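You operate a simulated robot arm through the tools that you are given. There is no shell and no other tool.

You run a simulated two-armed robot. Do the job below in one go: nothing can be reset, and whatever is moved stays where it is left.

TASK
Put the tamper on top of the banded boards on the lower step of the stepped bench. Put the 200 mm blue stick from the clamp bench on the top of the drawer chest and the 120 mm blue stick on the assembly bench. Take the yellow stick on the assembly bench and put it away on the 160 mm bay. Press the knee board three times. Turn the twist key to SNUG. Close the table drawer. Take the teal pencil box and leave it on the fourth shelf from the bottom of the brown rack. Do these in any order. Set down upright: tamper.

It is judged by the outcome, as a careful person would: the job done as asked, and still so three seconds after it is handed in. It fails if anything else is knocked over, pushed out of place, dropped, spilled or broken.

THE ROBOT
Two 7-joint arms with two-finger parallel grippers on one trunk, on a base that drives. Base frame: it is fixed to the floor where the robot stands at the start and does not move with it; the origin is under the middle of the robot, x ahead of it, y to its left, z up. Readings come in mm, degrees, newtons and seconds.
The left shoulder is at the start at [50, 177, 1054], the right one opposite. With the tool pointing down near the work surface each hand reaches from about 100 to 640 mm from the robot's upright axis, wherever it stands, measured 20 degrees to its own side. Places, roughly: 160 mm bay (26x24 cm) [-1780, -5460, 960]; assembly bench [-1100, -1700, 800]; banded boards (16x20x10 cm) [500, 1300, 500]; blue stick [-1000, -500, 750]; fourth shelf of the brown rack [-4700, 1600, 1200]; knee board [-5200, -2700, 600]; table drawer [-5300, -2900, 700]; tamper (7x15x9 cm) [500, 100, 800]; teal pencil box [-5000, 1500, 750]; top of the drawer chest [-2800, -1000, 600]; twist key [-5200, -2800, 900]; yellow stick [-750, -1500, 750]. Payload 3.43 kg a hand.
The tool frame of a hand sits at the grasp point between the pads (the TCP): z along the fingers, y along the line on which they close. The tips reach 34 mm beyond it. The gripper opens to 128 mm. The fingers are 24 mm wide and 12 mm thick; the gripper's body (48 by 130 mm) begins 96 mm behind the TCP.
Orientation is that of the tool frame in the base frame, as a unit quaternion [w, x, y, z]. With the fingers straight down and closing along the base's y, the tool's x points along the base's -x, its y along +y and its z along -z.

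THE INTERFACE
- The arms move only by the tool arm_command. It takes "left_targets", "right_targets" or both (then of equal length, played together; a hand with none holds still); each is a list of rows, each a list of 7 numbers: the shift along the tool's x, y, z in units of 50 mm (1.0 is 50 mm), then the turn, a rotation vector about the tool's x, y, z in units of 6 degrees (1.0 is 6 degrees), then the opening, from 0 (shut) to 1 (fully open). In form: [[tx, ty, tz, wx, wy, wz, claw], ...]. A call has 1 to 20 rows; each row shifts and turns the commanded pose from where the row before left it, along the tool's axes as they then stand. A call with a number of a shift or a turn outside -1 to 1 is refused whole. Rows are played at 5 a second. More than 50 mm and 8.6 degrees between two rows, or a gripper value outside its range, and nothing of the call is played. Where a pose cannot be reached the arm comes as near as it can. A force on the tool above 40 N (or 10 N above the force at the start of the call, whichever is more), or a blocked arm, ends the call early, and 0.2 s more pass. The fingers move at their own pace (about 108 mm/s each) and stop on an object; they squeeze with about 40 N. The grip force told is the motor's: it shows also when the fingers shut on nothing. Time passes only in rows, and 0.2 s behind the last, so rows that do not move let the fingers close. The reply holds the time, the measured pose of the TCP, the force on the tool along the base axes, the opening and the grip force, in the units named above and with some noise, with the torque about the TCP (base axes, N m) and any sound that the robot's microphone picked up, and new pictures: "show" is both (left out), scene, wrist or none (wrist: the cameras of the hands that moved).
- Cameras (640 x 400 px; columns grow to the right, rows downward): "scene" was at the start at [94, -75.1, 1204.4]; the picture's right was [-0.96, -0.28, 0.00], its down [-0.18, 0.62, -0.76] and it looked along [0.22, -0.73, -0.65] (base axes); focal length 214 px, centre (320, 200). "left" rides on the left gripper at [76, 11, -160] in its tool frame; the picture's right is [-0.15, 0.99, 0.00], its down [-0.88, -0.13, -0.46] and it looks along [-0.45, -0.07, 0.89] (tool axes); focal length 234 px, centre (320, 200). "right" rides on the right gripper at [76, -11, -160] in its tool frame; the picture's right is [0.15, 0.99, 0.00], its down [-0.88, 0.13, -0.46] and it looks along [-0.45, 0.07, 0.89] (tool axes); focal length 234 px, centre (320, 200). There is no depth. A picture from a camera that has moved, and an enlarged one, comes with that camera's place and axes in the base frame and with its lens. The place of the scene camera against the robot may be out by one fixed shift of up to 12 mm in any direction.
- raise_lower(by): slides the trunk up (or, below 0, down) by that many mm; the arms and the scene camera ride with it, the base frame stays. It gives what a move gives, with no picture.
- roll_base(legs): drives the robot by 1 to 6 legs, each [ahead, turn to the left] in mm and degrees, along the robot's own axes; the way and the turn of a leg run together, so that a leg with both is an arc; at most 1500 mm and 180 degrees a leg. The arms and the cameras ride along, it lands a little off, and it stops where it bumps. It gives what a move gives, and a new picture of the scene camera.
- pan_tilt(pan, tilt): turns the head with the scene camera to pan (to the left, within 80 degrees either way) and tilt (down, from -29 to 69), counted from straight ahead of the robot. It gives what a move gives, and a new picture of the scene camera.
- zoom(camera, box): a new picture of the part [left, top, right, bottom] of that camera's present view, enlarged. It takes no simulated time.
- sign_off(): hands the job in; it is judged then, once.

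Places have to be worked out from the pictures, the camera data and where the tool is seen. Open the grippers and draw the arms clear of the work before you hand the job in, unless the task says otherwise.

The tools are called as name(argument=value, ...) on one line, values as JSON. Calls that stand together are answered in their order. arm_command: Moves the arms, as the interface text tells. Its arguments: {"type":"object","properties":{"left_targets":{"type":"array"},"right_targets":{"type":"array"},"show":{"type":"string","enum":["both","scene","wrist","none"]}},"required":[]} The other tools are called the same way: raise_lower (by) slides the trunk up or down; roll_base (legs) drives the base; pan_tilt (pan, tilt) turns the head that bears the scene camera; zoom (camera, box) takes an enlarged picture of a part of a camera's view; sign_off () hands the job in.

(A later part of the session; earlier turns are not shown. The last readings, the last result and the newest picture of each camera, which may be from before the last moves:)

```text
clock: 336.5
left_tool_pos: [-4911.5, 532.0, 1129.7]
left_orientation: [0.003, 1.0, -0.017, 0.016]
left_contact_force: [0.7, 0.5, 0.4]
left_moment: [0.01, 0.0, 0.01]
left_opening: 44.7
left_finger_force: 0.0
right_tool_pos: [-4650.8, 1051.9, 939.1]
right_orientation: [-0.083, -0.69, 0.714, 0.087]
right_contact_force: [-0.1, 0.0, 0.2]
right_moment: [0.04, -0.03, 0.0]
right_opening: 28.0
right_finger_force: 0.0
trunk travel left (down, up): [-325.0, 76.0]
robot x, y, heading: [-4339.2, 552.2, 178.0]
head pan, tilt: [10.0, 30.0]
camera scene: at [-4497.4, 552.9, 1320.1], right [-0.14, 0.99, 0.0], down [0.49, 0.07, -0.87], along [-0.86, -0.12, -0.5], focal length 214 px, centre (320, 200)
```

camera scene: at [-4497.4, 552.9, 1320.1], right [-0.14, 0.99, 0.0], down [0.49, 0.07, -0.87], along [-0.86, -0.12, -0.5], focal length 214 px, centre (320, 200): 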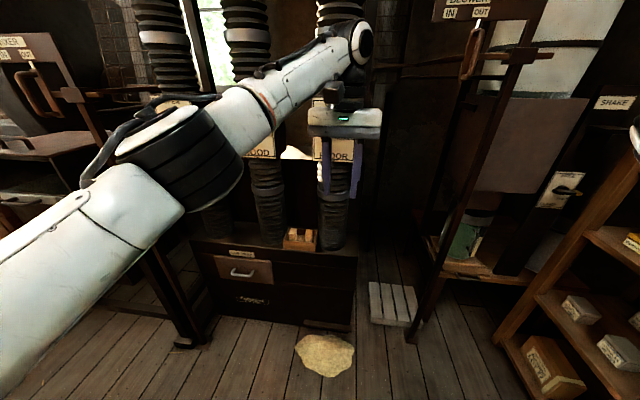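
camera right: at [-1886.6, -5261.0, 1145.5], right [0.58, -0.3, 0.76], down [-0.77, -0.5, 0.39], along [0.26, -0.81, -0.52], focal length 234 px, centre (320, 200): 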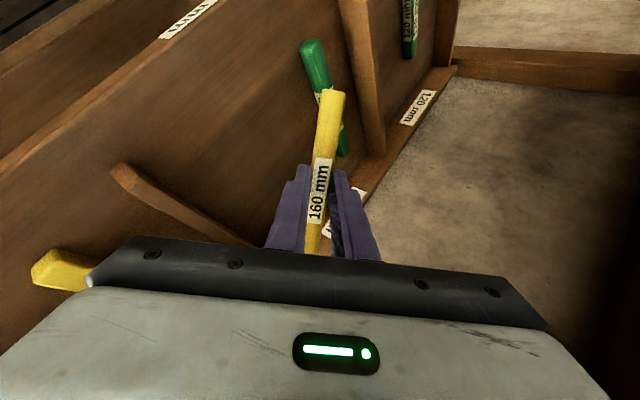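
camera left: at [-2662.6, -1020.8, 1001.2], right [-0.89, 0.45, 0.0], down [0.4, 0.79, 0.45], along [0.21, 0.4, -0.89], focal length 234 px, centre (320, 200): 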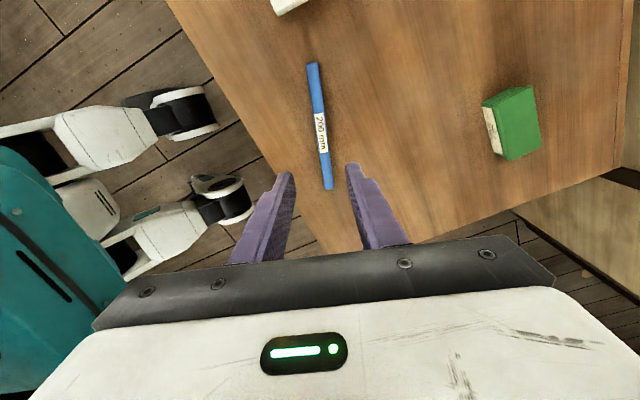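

I retract the left hand, advance 400 mm more and turn right to face the rack.

arm_command(left_targets=[[0.9, 0, 0, 0, 0, 0, 0.35], [0.9, 0, 0, 0, 0, 0, 0.35], [0.9, 0, 0, 0, 0, 0, 0.35], [0.9, 0, 0, 0, 0, 0, 0.35], [0.5, 0, 0, 0, 0, 0, 0.35], [0, 0, 0, 0, 0, 0, 0.35]], show="none")

roll_base(legs=[[400, 0], [0, -90]])

pan_tilt(pan=10, tilt=20)

```text
clock: 337.9
left_tool_pos: [-4708.1, 524.2, 1136.5]
left_orientation: [0.002, 1.0, -0.016, 0.017]
left_contact_force: [-0.1, 0.1, 0.0]
left_moment: [0.02, 0.0, -0.03]
left_opening: 44.7
left_finger_force: 0.1
right_tool_pos: [-4650.1, 1051.9, 939.0]
right_orientation: [-0.083, -0.69, 0.714, 0.086]
right_contact_force: [-0.9, 0.1, 0.2]
right_moment: [-0.04, 0.05, 0.02]
right_opening: 28.3
right_finger_force: 0.1
trunk travel left (down, up): [-325.0, 76.0]
robot x, y, heading: [-4336.7, 557.3, 177.8]
head pan, tilt: [10.0, 30.0]
```

```text
clock: 344.2
left_tool_pos: [-4764.6, 939.5, 1136.9]
left_orientation: [-0.014, -0.693, 0.721, -0.01]
left_contact_force: [0.1, 0.7, -0.3]
left_moment: [-0.04, -0.01, 0.01]
left_opening: 44.9
left_finger_force: 0.1
right_tool_pos: [-4239.6, 881.3, 940.1]
right_orientation: [0.003, 0.02, 0.993, 0.119]
right_contact_force: [-0.2, -0.2, -0.5]
right_moment: [0.0, 0.0, 0.02]
right_opening: 28.1
right_finger_force: 0.0
trunk travel left (down, up): [-325.0, 76.0]
robot x, y, heading: [-4735.1, 570.6, 87.8]
head pan, tilt: [10.0, 30.0]
camera scene: at [-4744.5, 736.5, 1320.1], right [0.99, 0.14, 0.0], down [0.07, -0.5, -0.87], along [-0.12, 0.86, -0.5], focal length 214 px, centre (320, 200)
```

scene: 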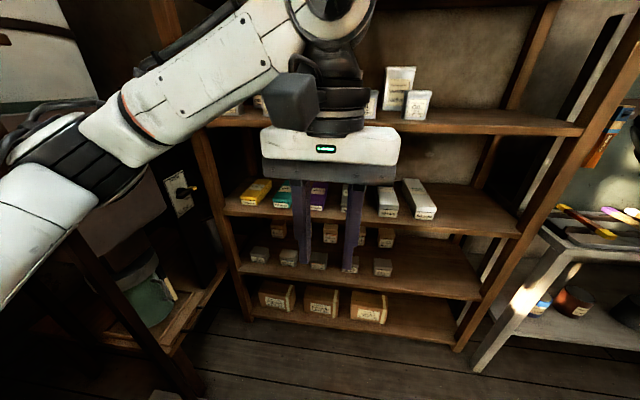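

```text
clock: 345.0
left_tool_pos: [-4765.4, 941.5, 1136.6]
left_orientation: [-0.014, -0.692, 0.721, -0.009]
left_contact_force: [0.1, 0.4, -1.1]
left_moment: [0.02, -0.01, 0.02]
left_opening: 45.0
left_finger_force: 0.1
right_tool_pos: [-4238.7, 882.6, 938.7]
right_orientation: [0.002, 0.021, 0.993, 0.119]
right_contact_force: [0.1, -1.0, 0.2]
right_moment: [0.0, 0.03, -0.01]
right_opening: 28.2
right_finger_force: 0.1
trunk travel left (down, up): [-325.0, 76.0]
robot x, y, heading: [-4736.6, 569.3, 87.9]
head pan, tilt: [10.0, 20.0]
camera scene: at [-4745.0, 739.2, 1336.1], right [0.99, 0.14, 0.0], down [0.05, -0.34, -0.94], along [-0.13, 0.93, -0.34], focal length 214 px, centre (320, 200)
```

scene: 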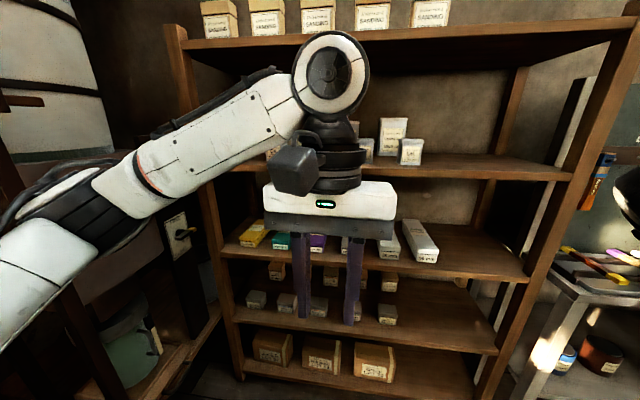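

The teal pencil box is on the third shelf between a yellow and a purple one; the fourth shelf above holds pale jars. Zoom in.

zoom(camera="scene", box=[210, 100, 580, 290])

zoom(camera="scene", box=[220, 200, 380, 290])

```text
1.73 times, centred on (395, 195) of scene
camera zoom: at [-4745.0, 739.2, 1336.1], right [0.99, 0.14, 0.0], down [0.05, -0.34, -0.94], along [-0.13, 0.93, -0.34], focal length 371 px, centre (190, 209)
```

zoom: 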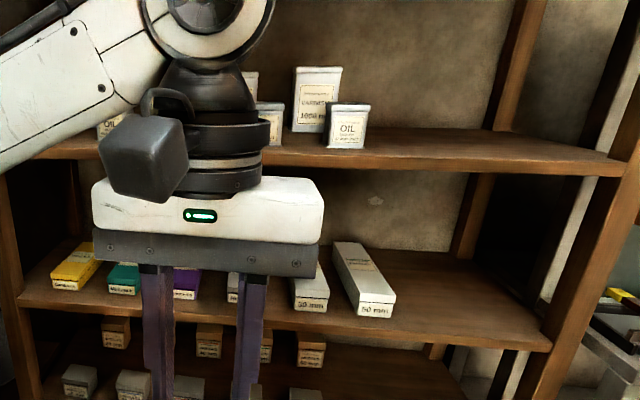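

```text
4.00 times, centred on (300, 245) of scene
camera zoom: at [-4745.0, 739.2, 1336.1], right [0.99, 0.14, 0.0], down [0.05, -0.34, -0.94], along [-0.13, 0.93, -0.34], focal length 858 px, centre (400, 20)
```

zoom: 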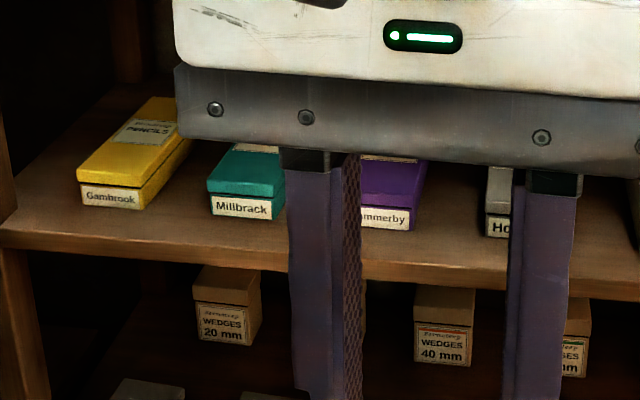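

I check the space on my left (blower lever stand) where my left elbow would swing.

pan_tilt(pan=60, tilt=25)

```text
clock: 346.1
left_tool_pos: [-4765.7, 941.8, 1136.2]
left_orientation: [-0.013, -0.692, 0.721, -0.01]
left_contact_force: [-0.1, 0.5, 0.5]
left_moment: [0.01, -0.01, -0.01]
left_opening: 44.6
left_finger_force: 0.2
right_tool_pos: [-4238.3, 881.8, 939.5]
right_orientation: [0.003, 0.02, 0.993, 0.12]
right_contact_force: [0.3, 1.2, -0.1]
right_moment: [0.01, -0.03, 0.0]
right_opening: 28.3
right_finger_force: 0.1
trunk travel left (down, up): [-325.0, 76.0]
robot x, y, heading: [-4740.0, 568.1, 87.9]
head pan, tilt: [60.0, 25.0]
camera scene: at [-4810.2, 696.1, 1328.1], right [0.53, 0.85, 0.0], down [0.36, -0.23, -0.91], along [-0.77, 0.48, -0.42], focal length 214 px, centre (320, 200)
```

scene: 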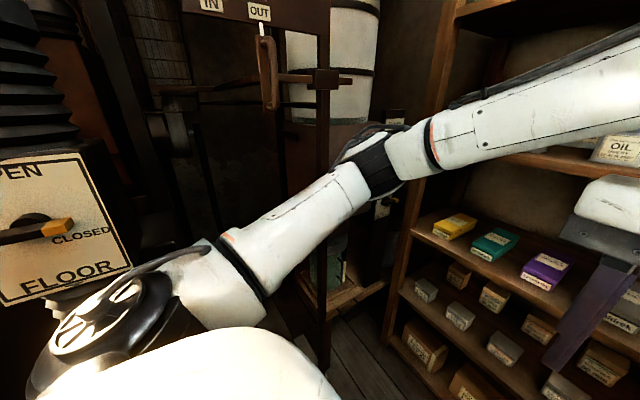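

There's room if I keep the base about here. I extend the left hand forward, then pitch it to point horizontally at the shelf.

arm_command(left_targets=[[-0.9, 0.2, 0, 0, 0, 0, 0.5], [-0.9, 0.2, 0, 0, 0, 0, 0.7], [-0.9, 0.2, 0, 0, 0, 0, 0.9], [-0.9, 0.2, 0, 0, 0, 0, 0.9], [0, 0, 0, 0, -1, 0, 0.9], [0, 0, 0, 0, -1, 0, 0.9], [0, 0, 0, 0, -1, 0, 0.9], [0, 0, 0, 0, -1, 0, 0.9], [0, 0, 0, 0, -1, 0, 0.9], [0, 0, 0, 0, -1, 0, 0.9], [0, 0, 0, 0, -1, 0, 0.9], [0, 0, 0, 0, -1, 0, 0.9], [0, 0, 0, 0, 0, 0, 0.9]], show="both")

```text
clock: 348.9
left_tool_pos: [-4798.4, 1121.3, 1131.9]
left_orientation: [0.281, -0.637, 0.664, 0.273]
left_contact_force: [0.6, -0.1, 0.7]
left_moment: [-0.01, -0.01, -0.03]
left_opening: 115.4
left_finger_force: 0.1
right_tool_pos: [-4237.9, 882.0, 939.5]
right_orientation: [0.003, 0.021, 0.993, 0.119]
right_contact_force: [-0.8, -0.1, -0.6]
right_moment: [0.01, -0.01, -0.01]
right_opening: 28.0
right_finger_force: 0.1
trunk travel left (down, up): [-325.0, 76.0]
robot x, y, heading: [-4737.2, 568.2, 87.8]
head pan, tilt: [60.0, 25.0]
camera scene: at [-4810.2, 696.0, 1328.1], right [0.53, 0.85, 0.0], down [0.36, -0.23, -0.91], along [-0.77, 0.48, -0.42], focal length 214 px, centre (320, 200)
camera left: at [-4814.9, 955.3, 1188.7], right [-0.98, 0.14, 0.11], down [0.15, 0.27, 0.95], along [0.1, 0.95, -0.29], focal length 234 px, centre (320, 200)
```

scene: 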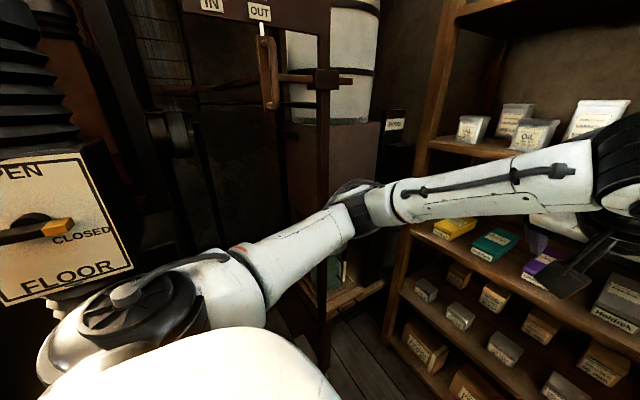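
left: 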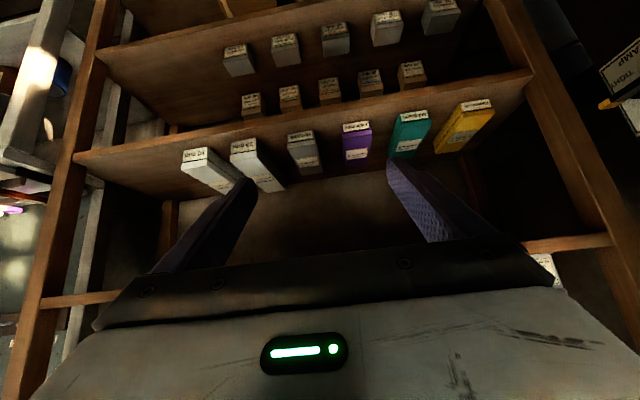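

The wrist camera sees the boxes well; the teal box front is near [-5025,1510], bottom z≈820. I pitch to ~30° below horizontal and shift left toward its line.

arm_command(left_targets=[[0, 0, 0, 0, -1, 0, 0.9], [0, 0, 0, 0, -1, 0, 0.9], [0, 0, 0, 0, -0.4, 0, 0.9], [0, 0.9, 0, 0, 0, 0, 0.9], [0, 0.9, 0, 0, 0, 0, 0.9], [0, 0.9, 0, 0, 0, 0, 0.9], [0, 0.9, 0, 0, 0, 0, 0.9], [0, 0, 0, 0, 0, 0, 0.9]], show="both")

```text
clock: 350.8
left_tool_pos: [-4979.8, 1129.0, 1134.4]
left_orientation: [0.361, -0.598, 0.624, 0.351]
left_contact_force: [-0.1, 0.0, -0.1]
left_moment: [0.0, 0.01, 0.01]
left_opening: 115.1
left_finger_force: 0.0
right_tool_pos: [-4239.1, 881.5, 939.6]
right_orientation: [0.002, 0.021, 0.993, 0.119]
right_contact_force: [-1.0, 0.1, 0.0]
right_moment: [0.04, -0.01, 0.03]
right_opening: 28.0
right_finger_force: 0.2
trunk travel left (down, up): [-325.0, 76.0]
robot x, y, heading: [-4738.8, 572.3, 88.1]
head pan, tilt: [60.0, 25.0]
camera scene: at [-4810.0, 696.1, 1328.1], right [0.53, 0.85, 0.0], down [0.36, -0.23, -0.91], along [-0.77, 0.48, -0.42], focal length 214 px, centre (320, 200)
camera left: at [-4996.1, 953.7, 1147.3], right [-0.98, 0.11, 0.13], down [0.14, 0.03, 0.99], along [0.11, 0.99, -0.05], focal length 234 px, centre (320, 200)
```

scene: 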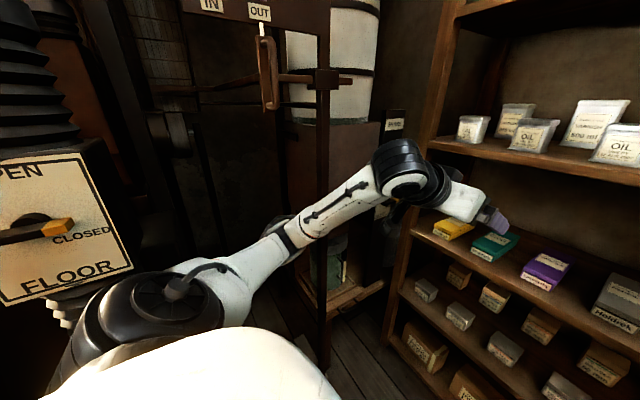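
left: 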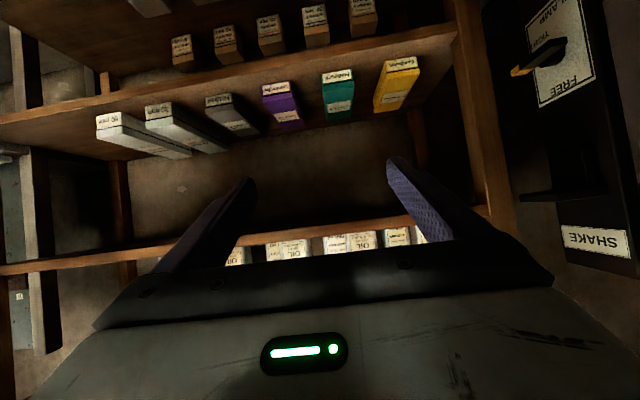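

zoom(camera="left", box=[240, 40, 440, 165])

```text
3.20 times, centred on (340, 102) of left
camera zoom: at [-4996.1, 953.7, 1147.3], right [-0.98, 0.11, 0.13], down [0.14, 0.03, 0.99], along [0.11, 0.99, -0.05], focal length 749 px, centre (256, 512)
```

zoom: 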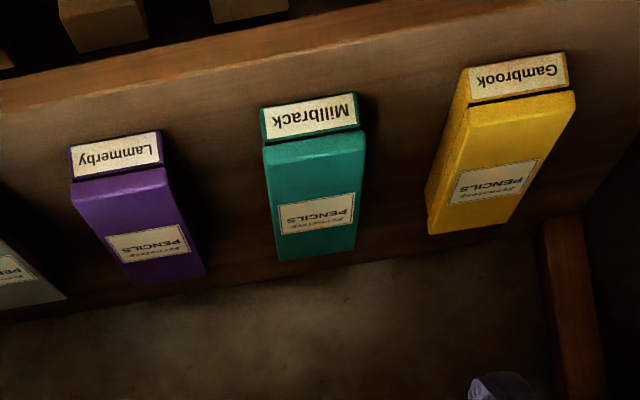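

Teal box: ~75 mm wide, ~30 mm tall, front face at y≈1510, x≈-5015. I lower the trunk 300 mm so the hand is level with the third shelf.

raise_lower(by=-300)

zoom(camera="left", box=[0, 0, 640, 400])

pan_tilt(pan=25, tilt=15)

```text
clock: 353.8
left_tool_pos: [-4978.3, 1129.1, 833.0]
left_orientation: [0.361, -0.598, 0.624, 0.35]
left_contact_force: [0.2, 1.1, 0.3]
left_moment: [0.0, -0.01, 0.0]
left_opening: 115.3
left_finger_force: 0.0
right_tool_pos: [-4239.1, 882.9, 639.4]
right_orientation: [0.002, 0.021, 0.993, 0.12]
right_contact_force: [-0.5, 0.1, 0.4]
right_moment: [-0.01, -0.03, -0.02]
right_opening: 28.0
right_finger_force: 0.1
trunk travel left (down, up): [-25.0, 376.0]
robot x, y, heading: [-4735.8, 572.7, 88.0]
head pan, tilt: [60.0, 25.0]
```

```text
1.00 times, centred on (320, 200) of left (not enlarged: the box is as wide or as high as the picture)
camera zoom: at [-4995.9, 953.6, 847.4], right [-0.98, 0.11, 0.13], down [0.14, 0.03, 0.99], along [0.11, 0.99, -0.05], focal length 234 px, centre (320, 200)
```

zoom: 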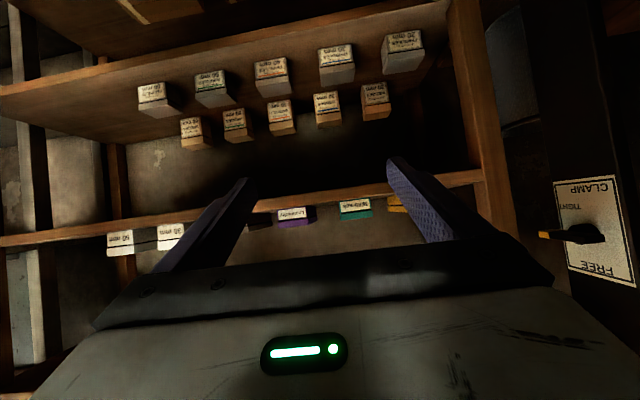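

```text
clock: 354.8
left_tool_pos: [-4978.7, 1130.5, 833.3]
left_orientation: [0.362, -0.598, 0.623, 0.351]
left_contact_force: [0.3, 0.5, 0.3]
left_moment: [-0.02, -0.04, -0.05]
left_opening: 115.2
left_finger_force: 0.0
right_tool_pos: [-4237.5, 882.2, 639.6]
right_orientation: [0.003, 0.02, 0.993, 0.119]
right_contact_force: [-1.3, -0.5, 0.2]
right_moment: [-0.01, 0.0, 0.04]
right_opening: 28.3
right_finger_force: 0.0
trunk travel left (down, up): [-25.0, 376.0]
robot x, y, heading: [-4736.8, 569.0, 87.6]
head pan, tilt: [25.0, 15.0]
camera scene: at [-4768.6, 733.0, 1044.3], right [0.92, 0.39, 0.0], down [0.1, -0.24, -0.97], along [-0.38, 0.89, -0.26], focal length 214 px, centre (320, 200)
```

scene: 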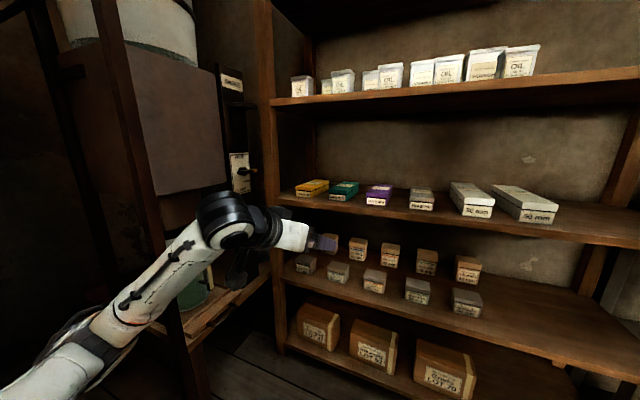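

zoom(camera="left", box=[260, 160, 420, 240])

zoom(camera="scene", box=[260, 30, 640, 250])

```text
4.00 times, centred on (340, 200) of left
camera zoom: at [-4995.9, 953.6, 847.3], right [-0.98, 0.11, 0.13], down [0.14, 0.03, 0.99], along [0.11, 0.99, -0.05], focal length 937 px, centre (240, 200)
```

zoom: 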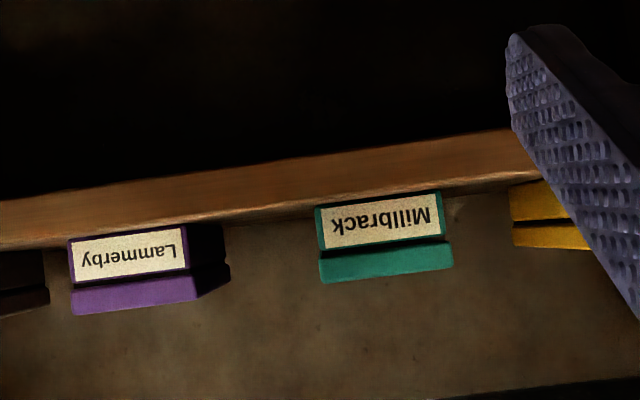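

```text
1.68 times, centred on (450, 140) of scene
camera zoom: at [-4768.6, 733.0, 1044.3], right [0.92, 0.39, 0.0], down [0.1, -0.24, -0.97], along [-0.38, 0.89, -0.26], focal length 361 px, centre (101, 301)
```

zoom: 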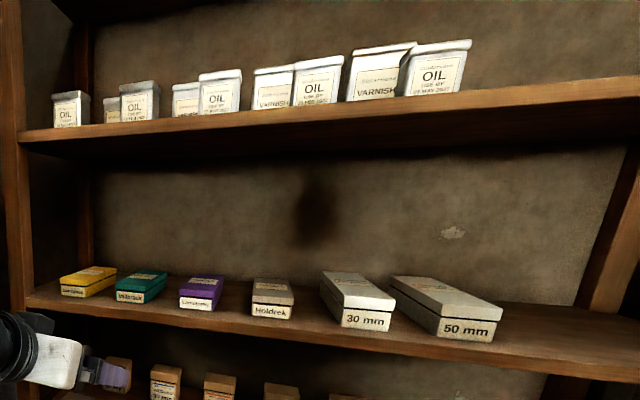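

The box front is at y≈1487, x≈-5014, z 831–874. To keep the left elbow from swinging toward the lever stand, I extend the arm forward first.

arm_command(left_targets=[[-0.45, 0.25, 0.82, 0, 0, 0, 0.9], [-0.48, 0.2, 0.82, 0, 0, 0, 0.9], [-0.5, 0.15, 0.8, 0, 0, 0, 0.9], [-0.5, 0, 0.8, 0, 0, 0, 0.9], [0, 0, 0, 0, 0, 0, 0.9]], show="both")

```text
clock: 356.0
left_tool_pos: [-5000.3, 1318.6, 838.2]
left_orientation: [0.361, -0.598, 0.623, 0.351]
left_contact_force: [0.6, 0.5, 0.1]
left_moment: [0.03, -0.01, 0.0]
left_opening: 115.2
left_finger_force: 0.0
right_tool_pos: [-4239.1, 882.8, 639.6]
right_orientation: [0.002, 0.02, 0.993, 0.119]
right_contact_force: [0.0, 0.0, 0.4]
right_moment: [0.01, 0.01, 0.0]
right_opening: 28.4
right_finger_force: 0.1
trunk travel left (down, up): [-25.0, 376.0]
robot x, y, heading: [-4735.8, 568.5, 87.7]
head pan, tilt: [25.0, 15.0]
camera scene: at [-4768.5, 733.0, 1044.3], right [0.92, 0.39, 0.0], down [0.1, -0.24, -0.97], along [-0.37, 0.89, -0.26], focal length 214 px, centre (320, 200)
camera left: at [-5017.2, 1142.5, 851.1], right [-0.98, 0.11, 0.13], down [0.14, 0.03, 0.99], along [0.11, 0.99, -0.04], focal length 234 px, centre (320, 200)
```

scene: 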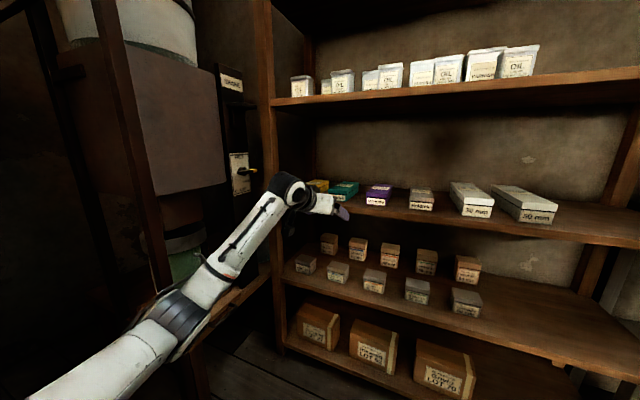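
left: 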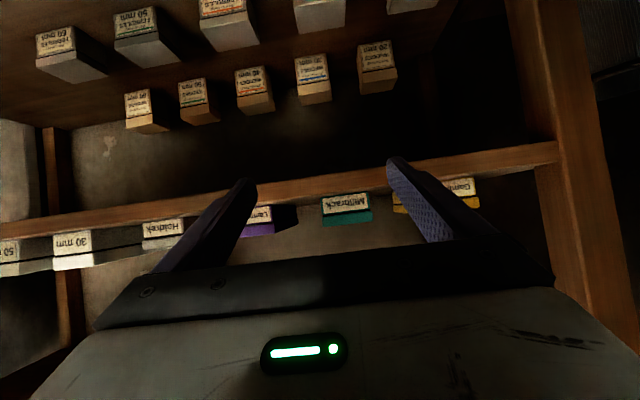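

Reaching well. I extend another 80 mm, rise 28 mm and centre on the box.

arm_command(left_targets=[[-0.635, 0.19, 0.553, 0, 0, 0, 0.9], [-0.635, 0.19, 0.553, 0, 0, 0, 0.9], [0, 0, 0, 0, 0, 0, 0.9]], show="wrist")

zoom(camera="left", box=[200, 130, 480, 270])

```text
clock: 356.8
left_tool_pos: [-5015.9, 1399.0, 865.2]
left_orientation: [0.362, -0.597, 0.623, 0.352]
left_contact_force: [0.3, -0.3, 0.3]
left_moment: [0.04, 0.03, 0.01]
left_opening: 115.1
left_finger_force: 0.0
right_tool_pos: [-4239.7, 882.1, 639.8]
right_orientation: [0.003, 0.021, 0.993, 0.12]
right_contact_force: [-0.7, 0.2, -0.2]
right_moment: [0.03, 0.0, -0.02]
right_opening: 28.3
right_finger_force: 0.0
trunk travel left (down, up): [-25.0, 376.0]
robot x, y, heading: [-4738.4, 573.0, 87.7]
head pan, tilt: [25.0, 15.0]
camera left: at [-5033.0, 1224.1, 879.9], right [-0.98, 0.11, 0.13], down [0.14, 0.03, 0.99], along [0.11, 0.99, -0.04], focal length 234 px, centre (320, 200)
```

left: 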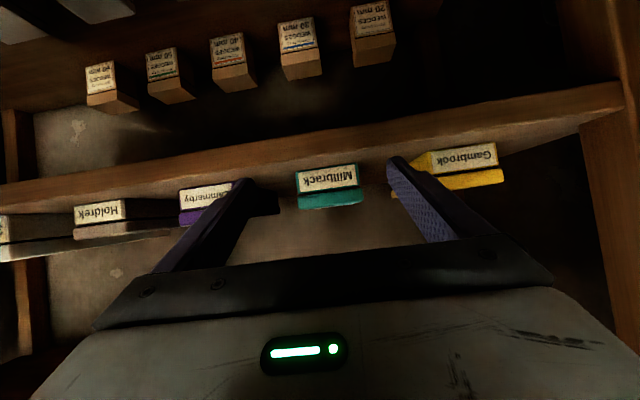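

```text
2.29 times, centred on (340, 200) of left
camera zoom: at [-5033.0, 1224.1, 879.9], right [-0.98, 0.11, 0.13], down [0.14, 0.03, 0.99], along [0.11, 0.99, -0.04], focal length 535 px, centre (274, 200)
```

zoom: 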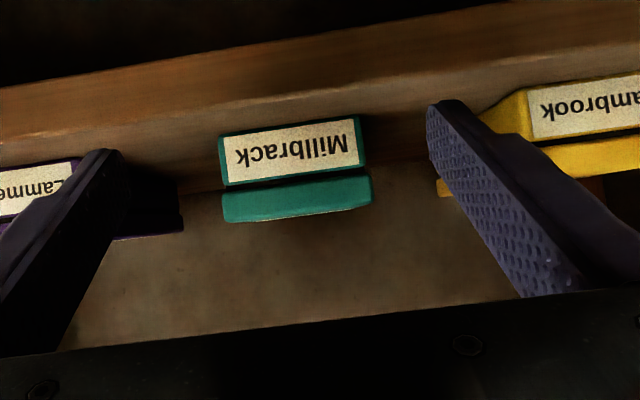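

Box is centred (x≈-5016, z 834–877). I lift 5 mm and roll the base forward ~130 mm so the fingers straddle the box.

arm_command(left_targets=[[-0.087, 0.05, -0.05, 0, 0, 0, 0.9], [0, 0, 0, 0, 0, 0, 0.9]], show="none")

roll_base(legs=[[128, 0]])

zoom(camera="left", box=[160, 110, 480, 310])

```text
clock: 357.4
left_tool_pos: [-5017.9, 1398.7, 870.0]
left_orientation: [0.362, -0.598, 0.624, 0.351]
left_contact_force: [-0.3, 0.3, -0.3]
left_moment: [0.02, -0.03, 0.01]
left_opening: 115.2
left_finger_force: 0.0
right_tool_pos: [-4238.1, 882.2, 638.9]
right_orientation: [0.003, 0.021, 0.993, 0.119]
right_contact_force: [-0.1, -0.3, -0.3]
right_moment: [-0.02, -0.03, 0.03]
right_opening: 28.4
right_finger_force: 0.0
trunk travel left (down, up): [-25.0, 376.0]
robot x, y, heading: [-4734.2, 572.6, 88.0]
head pan, tilt: [25.0, 15.0]
```

```text
clock: 358.6
left_tool_pos: [-5015.8, 1528.6, 870.4]
left_orientation: [0.362, -0.598, 0.623, 0.351]
left_contact_force: [-0.6, -0.2, -0.3]
left_moment: [0.01, 0.02, 0.01]
left_opening: 115.6
left_finger_force: 0.1
right_tool_pos: [-4235.1, 1013.5, 640.7]
right_orientation: [0.002, 0.02, 0.993, 0.119]
right_contact_force: [-0.4, -0.2, -0.8]
right_moment: [0.0, 0.0, 0.0]
right_opening: 28.2
right_finger_force: 0.0
trunk travel left (down, up): [-25.0, 376.0]
robot x, y, heading: [-4727.6, 698.5, 88.0]
head pan, tilt: [25.0, 15.0]
camera scene: at [-4764.1, 862.4, 1044.3], right [0.92, 0.39, 0.0], down [0.1, -0.24, -0.97], along [-0.38, 0.89, -0.26], focal length 214 px, centre (320, 200)
```

scene: 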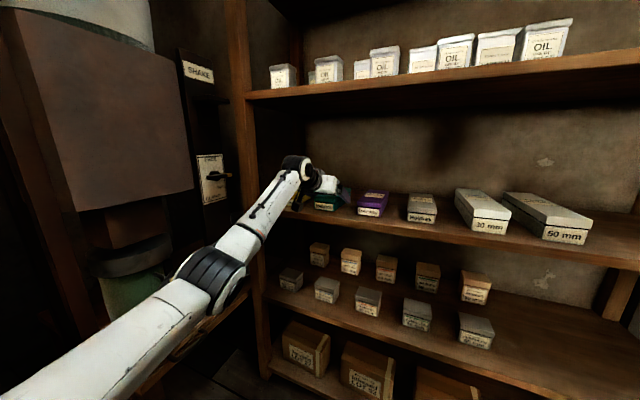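

```text
2.00 times, centred on (320, 210) of left
camera zoom: at [-5032.5, 1352.8, 884.3], right [-0.99, 0.11, 0.13], down [0.14, 0.03, 0.99], along [0.1, 0.99, -0.05], focal length 468 px, centre (320, 180)
```

zoom: 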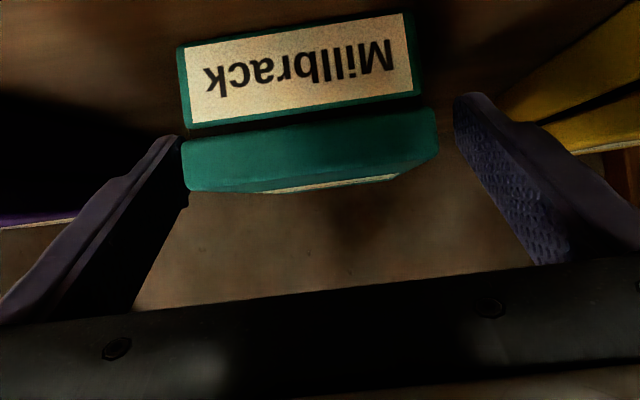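

The fingers are on both sides of the teal box. I close the grip.

arm_command(left_targets=[[0, 0, 0, 0, 0, 0, 0.6], [0, 0, 0, 0, 0, 0, 0.4], [0, 0, 0, 0, 0, 0, 0.4], [0, 0, 0, 0, 0, 0, 0.4]], show="wrist")

```text
clock: 359.6
left_tool_pos: [-5015.7, 1529.0, 870.5]
left_orientation: [0.362, -0.598, 0.623, 0.351]
left_contact_force: [-0.3, 0.2, -0.2]
left_moment: [0.01, 0.01, -0.05]
left_opening: 74.7
left_finger_force: 40.2
right_tool_pos: [-4234.5, 1013.5, 639.5]
right_orientation: [0.002, 0.018, 0.993, 0.119]
right_contact_force: [0.2, 0.3, -0.6]
right_moment: [0.01, 0.02, -0.01]
right_opening: 28.3
right_finger_force: 0.0
trunk travel left (down, up): [-25.0, 376.0]
robot x, y, heading: [-4732.4, 700.2, 88.1]
head pan, tilt: [25.0, 15.0]
camera left: at [-5032.6, 1352.9, 884.3], right [-0.99, 0.11, 0.13], down [0.14, 0.03, 0.99], along [0.1, 0.99, -0.05], focal length 234 px, centre (320, 200)
```

left: 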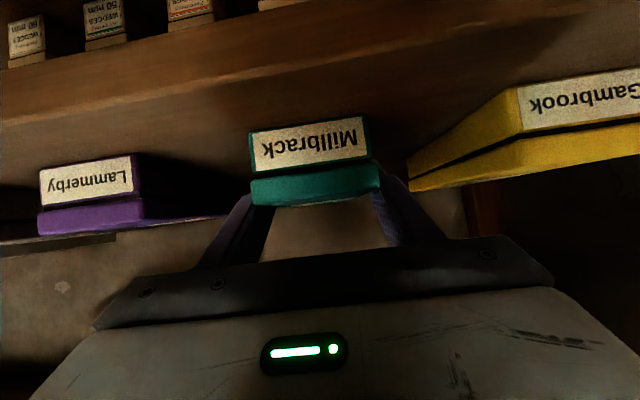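

Gripped (74.7 mm, 40 N). I raise the trunk 50 mm to lift the box off the shelf.

raise_lower(by=50)

zoom(camera="scene", box=[220, 120, 460, 270])

zoom(camera="left", box=[160, 80, 480, 280])

```text
clock: 360.6
left_tool_pos: [-5016.2, 1529.3, 920.3]
left_orientation: [0.362, -0.598, 0.623, 0.351]
left_contact_force: [0.5, -0.5, -2.0]
left_moment: [-0.09, 0.0, -0.02]
left_opening: 74.7
left_finger_force: 40.1
right_tool_pos: [-4234.6, 1013.5, 689.1]
right_orientation: [0.002, 0.019, 0.993, 0.12]
right_contact_force: [0.3, 0.1, 0.2]
right_moment: [-0.01, 0.0, 0.01]
right_opening: 28.1
right_finger_force: 0.1
trunk travel left (down, up): [-75.0, 326.0]
robot x, y, heading: [-4729.7, 703.1, 88.1]
head pan, tilt: [25.0, 15.0]
```

```text
2.67 times, centred on (340, 195) of scene
camera zoom: at [-4764.2, 862.8, 1094.2], right [0.92, 0.39, 0.0], down [0.1, -0.24, -0.97], along [-0.38, 0.89, -0.26], focal length 572 px, centre (267, 213)
```

zoom: 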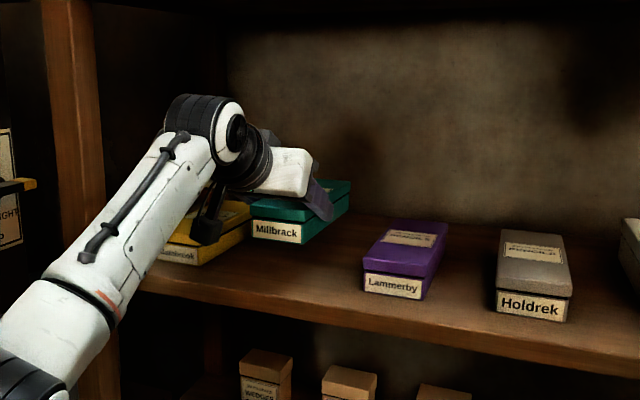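

```text
2.00 times, centred on (320, 180) of left
camera zoom: at [-5032.6, 1353.2, 933.8], right [-0.99, 0.11, 0.13], down [0.14, 0.03, 0.99], along [0.1, 0.99, -0.05], focal length 468 px, centre (320, 240)
```

zoom: 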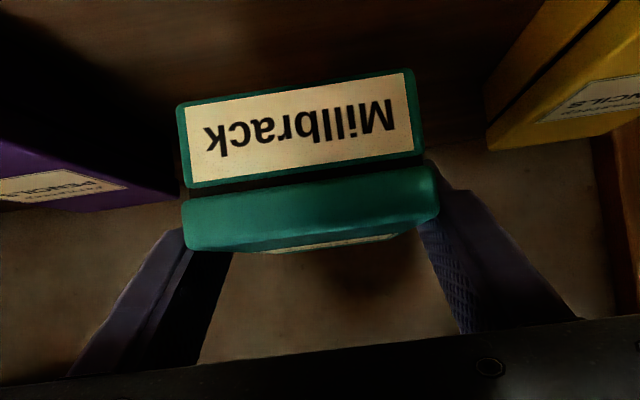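

The box is lifted level. Free space on the fourth shelf is at its right end (x −4490…−4260). I back straight out, then raise the trunk fully.

roll_base(legs=[[-400, 0]])

raise_lower(by=326)

roll_base(legs=[[0, -43]])

```text
clock: 363.0
left_tool_pos: [-5030.6, 1139.2, 919.9]
left_orientation: [0.361, -0.599, 0.623, 0.351]
left_contact_force: [-0.1, 0.6, -1.9]
left_moment: [-0.07, 0.03, -0.02]
left_opening: 74.5
left_finger_force: 40.0
right_tool_pos: [-4249.8, 623.7, 689.2]
right_orientation: [0.003, 0.019, 0.993, 0.12]
right_contact_force: [0.6, 0.0, 0.4]
right_moment: [0.02, 0.02, -0.01]
right_opening: 27.8
right_finger_force: 0.0
trunk travel left (down, up): [-75.0, 326.0]
robot x, y, heading: [-4744.2, 305.2, 88.0]
head pan, tilt: [25.0, 15.0]
camera scene: at [-4778.0, 473.4, 1094.3], right [0.92, 0.39, 0.0], down [0.1, -0.24, -0.97], along [-0.38, 0.89, -0.26], focal length 214 px, centre (320, 200)
```

scene: 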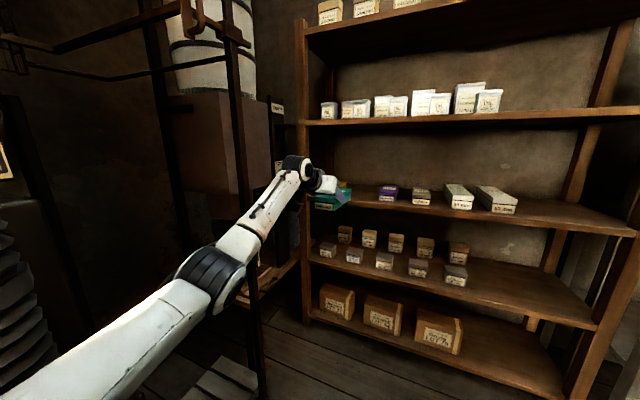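

```text
clock: 366.2
left_tool_pos: [-5030.5, 1138.5, 1246.5]
left_orientation: [0.361, -0.599, 0.622, 0.352]
left_contact_force: [0.2, -0.6, -1.8]
left_moment: [-0.11, -0.04, 0.0]
left_opening: 74.4
left_finger_force: 40.0
right_tool_pos: [-4248.7, 623.5, 1015.4]
right_orientation: [0.002, 0.018, 0.993, 0.119]
right_contact_force: [-0.3, 0.6, 0.5]
right_moment: [0.02, 0.01, 0.0]
right_opening: 28.5
right_finger_force: 0.2
trunk travel left (down, up): [-401.0, 0.0]
robot x, y, heading: [-4746.1, 310.4, 88.1]
head pan, tilt: [25.0, 15.0]
```

```text
clock: 368.6
left_tool_pos: [-4392.2, 1112.8, 1245.5]
left_orientation: [0.465, -0.33, 0.798, 0.195]
left_contact_force: [0.4, -1.0, -2.2]
left_moment: [-0.04, 0.14, 0.01]
left_opening: 74.5
left_finger_force: 39.6
right_tool_pos: [-4168.4, 205.6, 1015.1]
right_orientation: [0.046, 0.379, 0.917, 0.111]
right_contact_force: [0.3, -0.1, 1.2]
right_moment: [0.01, -0.01, 0.07]
right_opening: 28.1
right_finger_force: 0.1
trunk travel left (down, up): [-401.0, 0.0]
robot x, y, heading: [-4743.7, 311.5, 45.5]
head pan, tilt: [25.0, 15.0]
camera scene: at [-4662.6, 454.9, 1420.3], right [0.94, -0.34, 0.0], down [-0.09, -0.24, -0.97], along [0.33, 0.91, -0.26], focal length 214 px, centre (320, 200)
```

scene: 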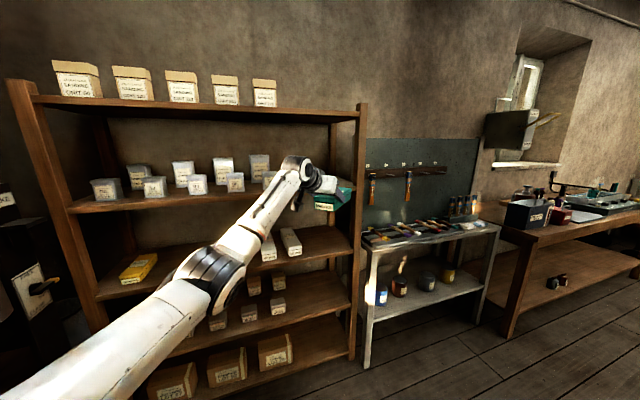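

The rack spans x −5300…−4030, so the right half of the fourth shelf is free. I retract the arm, then zig-zag the base eastward.

arm_command(left_targets=[[0.437, 0, -0.77, 0, 0, 0, 0.4], [0.437, 0, -0.77, 0, 0, 0, 0.4], [0.437, 0, -0.77, 0, 0, 0, 0.4], [0.437, 0, -0.77, 0, 0, 0, 0.4], [0.437, 0, -0.77, 0, 0, 0, 0.4], [0.437, 0, -0.77, 0, 0, 0, 0.4], [0, 0, 0, 0, 0, 0, 0.4]], show="scene")

```text
clock: 370.2
left_tool_pos: [-4580.6, 922.2, 1247.3]
left_orientation: [0.464, -0.33, 0.798, 0.195]
left_contact_force: [-0.8, 0.7, -2.1]
left_moment: [-0.08, 0.08, -0.03]
left_opening: 74.8
left_finger_force: 40.2
right_tool_pos: [-4168.5, 204.9, 1014.6]
right_orientation: [0.045, 0.38, 0.917, 0.11]
right_contact_force: [0.7, 0.2, -0.1]
right_moment: [-0.03, -0.02, 0.03]
right_opening: 28.3
right_finger_force: 0.0
trunk travel left (down, up): [-401.0, 0.0]
robot x, y, heading: [-4738.6, 312.8, 45.1]
head pan, tilt: [25.0, 15.0]
camera scene: at [-4662.6, 455.4, 1420.2], right [0.94, -0.34, 0.0], down [-0.09, -0.24, -0.97], along [0.33, 0.91, -0.26], focal length 214 px, centre (320, 200)
```

scene: 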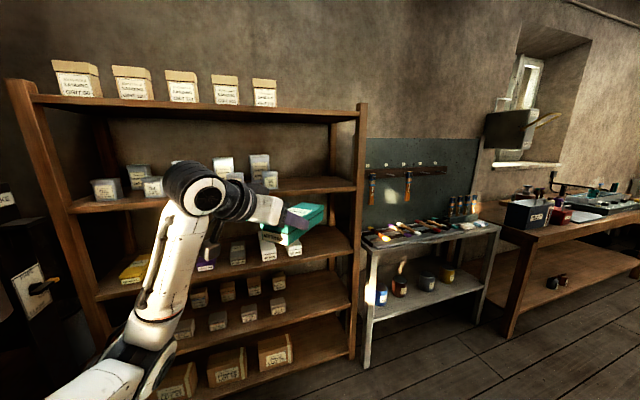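

roll_base(legs=[[420, 0], [0, 43], [-300, 0], [0, -43], [420, 0], [0, 43]])

pan_tilt(pan=15, tilt=12)

```text
clock: 377.8
left_tool_pos: [-4465.4, 936.0, 1245.0]
left_orientation: [0.434, -0.433, 0.748, 0.254]
left_contact_force: [-0.1, -0.3, -1.5]
left_moment: [-0.09, 0.07, 0.02]
left_opening: 74.5
left_finger_force: 40.3
right_tool_pos: [-3882.3, 370.4, 1015.6]
right_orientation: [0.016, 0.244, 0.96, 0.136]
right_contact_force: [4.6, 10.4, 1.7]
right_moment: [0.17, -0.05, 0.1]
right_opening: 21.6
right_finger_force: 0.0
trunk travel left (down, up): [-401.0, 0.0]
robot x, y, heading: [-4459.2, 299.1, 60.6]
head pan, tilt: [25.0, 15.0]
stopped in leg 4: the force on the tool passed its limit at 67 N (the readings are from after the stop); the commanded pose is now the measured one
camera scene: at [-4420.5, 462.8, 1420.1], right [1.0, -0.08, 0.0], down [-0.02, -0.26, -0.97], along [0.07, 0.96, -0.26], focal length 214 px, centre (320, 200)
```

scene: 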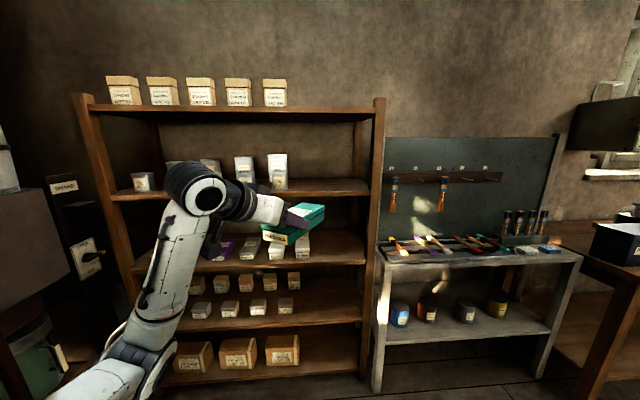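

```text
clock: 378.5
left_tool_pos: [-4464.1, 935.5, 1246.2]
left_orientation: [0.434, -0.433, 0.748, 0.254]
left_contact_force: [-1.0, 0.1, -3.0]
left_moment: [-0.07, 0.06, 0.03]
left_opening: 74.6
left_finger_force: 40.1
right_tool_pos: [-3883.1, 367.4, 1014.7]
right_orientation: [0.016, 0.245, 0.96, 0.134]
right_contact_force: [5.3, 16.3, 2.8]
right_moment: [0.16, -0.11, 0.11]
right_opening: 19.0
right_finger_force: 0.0
trunk travel left (down, up): [-401.0, 0.0]
robot x, y, heading: [-4459.3, 300.0, 60.6]
head pan, tilt: [15.0, 12.0]
camera scene: at [-4404.7, 461.0, 1424.9], right [0.97, -0.25, 0.0], down [-0.05, -0.2, -0.98], along [0.24, 0.95, -0.21], focal length 214 px, centre (320, 200)
```

scene: 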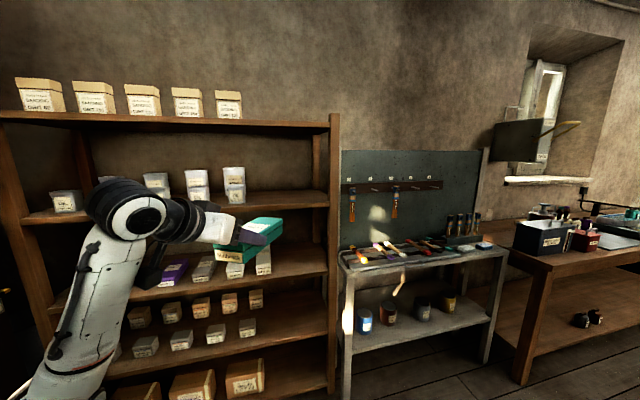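

The right hand touched the grey pillar while turning. I turn back left to free it.

roll_base(legs=[[0, 8]])

pan_tilt(pan=-80, tilt=20)

```text
clock: 379.5
left_tool_pos: [-4553.8, 927.9, 1248.5]
left_orientation: [0.417, -0.483, 0.716, 0.284]
left_contact_force: [0.3, 0.3, -1.4]
left_moment: [-0.1, 0.02, -0.03]
left_opening: 74.8
left_finger_force: 40.2
right_tool_pos: [-3898.8, 446.0, 1014.9]
right_orientation: [0.007, 0.178, 0.975, 0.134]
right_contact_force: [0.3, -0.4, 0.2]
right_moment: [-0.02, 0.0, 0.01]
right_opening: 28.1
right_finger_force: 0.1
trunk travel left (down, up): [-401.0, 0.0]
robot x, y, heading: [-4462.8, 301.8, 68.5]
head pan, tilt: [15.0, 12.0]
camera scene: at [-4426.9, 465.6, 1425.1], right [0.99, -0.11, 0.0], down [-0.02, -0.21, -0.98], along [0.11, 0.97, -0.21], focal length 214 px, centre (320, 200)
```

scene: 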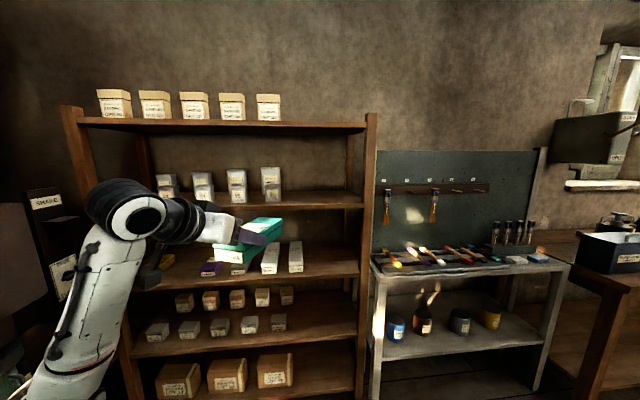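

```text
clock: 381.2
left_tool_pos: [-4552.7, 928.1, 1247.7]
left_orientation: [0.415, -0.484, 0.716, 0.285]
left_contact_force: [0.0, 0.2, -2.2]
left_moment: [-0.1, 0.05, -0.01]
left_opening: 74.6
left_finger_force: 40.2
right_tool_pos: [-3898.5, 446.0, 1015.0]
right_orientation: [0.007, 0.178, 0.975, 0.134]
right_contact_force: [-0.1, -0.3, 0.2]
right_moment: [-0.02, -0.02, -0.03]
right_opening: 28.1
right_finger_force: 0.1
trunk travel left (down, up): [-401.0, 0.0]
robot x, y, heading: [-4463.8, 301.6, 68.4]
head pan, tilt: [-80.0, 20.0]
camera scene: at [-4345.6, 354.2, 1412.2], right [-0.2, -0.98, 0.0], down [-0.34, 0.07, -0.94], along [0.92, -0.19, -0.34], focal length 214 px, centre (320, 200)
```

scene: 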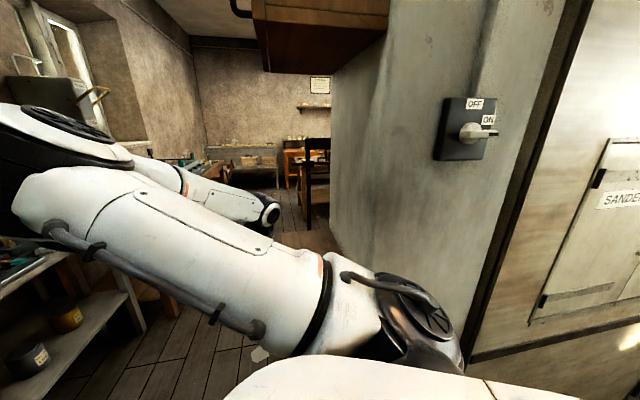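

Free again; the pillar and its switch weren't affected (contact was at z≈1015 on the bare corner). From here I can simply swing the hand rightward: I turn to heading 88 and shift the box right.

roll_base(legs=[[0, 19.6]])

arm_command(left_targets=[[-0.15, -0.85, 0.25, 0, 0, 0, 0.4], [-0.15, -0.85, 0.25, 0, 0, 0, 0.4], [-0.15, -0.85, 0.25, 0, 0, 0, 0.4], [-0.15, -0.85, 0.25, 0, 0, 0, 0.4], [-0.15, -0.85, 0.25, 0, 0, 0, 0.4], [-0.15, -0.85, 0.25, 0, 0, 0, 0.4], [-0.15, -0.85, 0.25, 0, 0, 0, 0.4], [-0.15, -0.85, 0.25, 0, 0, 0, 0.4], [0, 0, 0, 0, 0, 0, 0.4]], show="none")

pan_tilt(pan=10, tilt=12)

```text
clock: 382.7
left_tool_pos: [-4759.1, 859.8, 1247.3]
left_orientation: [0.362, -0.599, 0.622, 0.352]
left_contact_force: [-0.2, -0.7, -2.2]
left_moment: [-0.09, 0.01, -0.01]
left_opening: 74.6
left_finger_force: 40.3
right_tool_pos: [-3980.4, 626.9, 1016.1]
right_orientation: [-0.017, 0.009, 0.991, 0.134]
right_contact_force: [-0.8, -0.2, -0.9]
right_moment: [0.01, 0.01, 0.0]
right_opening: 28.3
right_finger_force: 0.0
trunk travel left (down, up): [-401.0, 0.0]
robot x, y, heading: [-4460.9, 299.7, 88.3]
head pan, tilt: [-80.0, 20.0]
camera scene: at [-4368.8, 390.9, 1412.2], right [0.14, -0.99, 0.0], down [-0.34, -0.05, -0.94], along [0.93, 0.13, -0.34], focal length 214 px, centre (320, 200)
```

scene: 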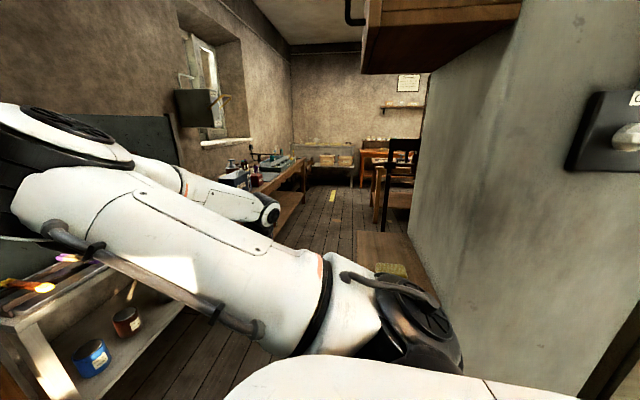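

```text
clock: 384.7
left_tool_pos: [-4415.5, 964.9, 1251.5]
left_orientation: [0.36, -0.6, 0.622, 0.352]
left_contact_force: [-0.5, 0.0, -1.2]
left_moment: [-0.1, 0.01, -0.02]
left_opening: 74.7
left_finger_force: 40.3
right_tool_pos: [-3979.9, 627.6, 1015.7]
right_orientation: [-0.017, 0.008, 0.991, 0.132]
right_contact_force: [-0.4, -0.6, -0.3]
right_moment: [0.02, -0.01, 0.02]
right_opening: 28.0
right_finger_force: 0.1
trunk travel left (down, up): [-401.0, 0.0]
robot x, y, heading: [-4461.3, 298.5, 88.4]
head pan, tilt: [-80.0, 20.0]
```

```text
clock: 386.3
left_tool_pos: [-4413.9, 964.8, 1251.4]
left_orientation: [0.361, -0.599, 0.622, 0.352]
left_contact_force: [-1.0, 1.0, -1.3]
left_moment: [-0.06, -0.03, 0.01]
left_opening: 74.8
left_finger_force: 39.4
right_tool_pos: [-3979.8, 627.8, 1015.6]
right_orientation: [-0.016, 0.01, 0.991, 0.133]
right_contact_force: [0.1, 0.2, -0.2]
right_moment: [-0.02, -0.01, 0.02]
right_opening: 28.2
right_finger_force: 0.0
trunk travel left (down, up): [-401.0, 0.0]
robot x, y, heading: [-4461.7, 300.0, 88.3]
head pan, tilt: [10.0, 12.0]
camera scene: at [-4473.7, 469.9, 1425.1], right [0.99, 0.14, 0.0], down [0.03, -0.21, -0.98], along [-0.14, 0.97, -0.21], focal length 214 px, centre (320, 200)
```

scene: 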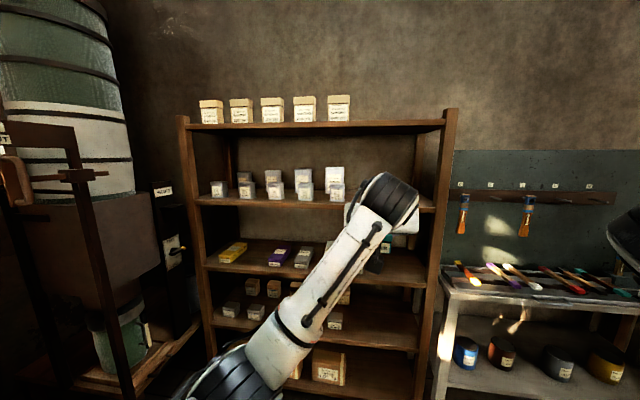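

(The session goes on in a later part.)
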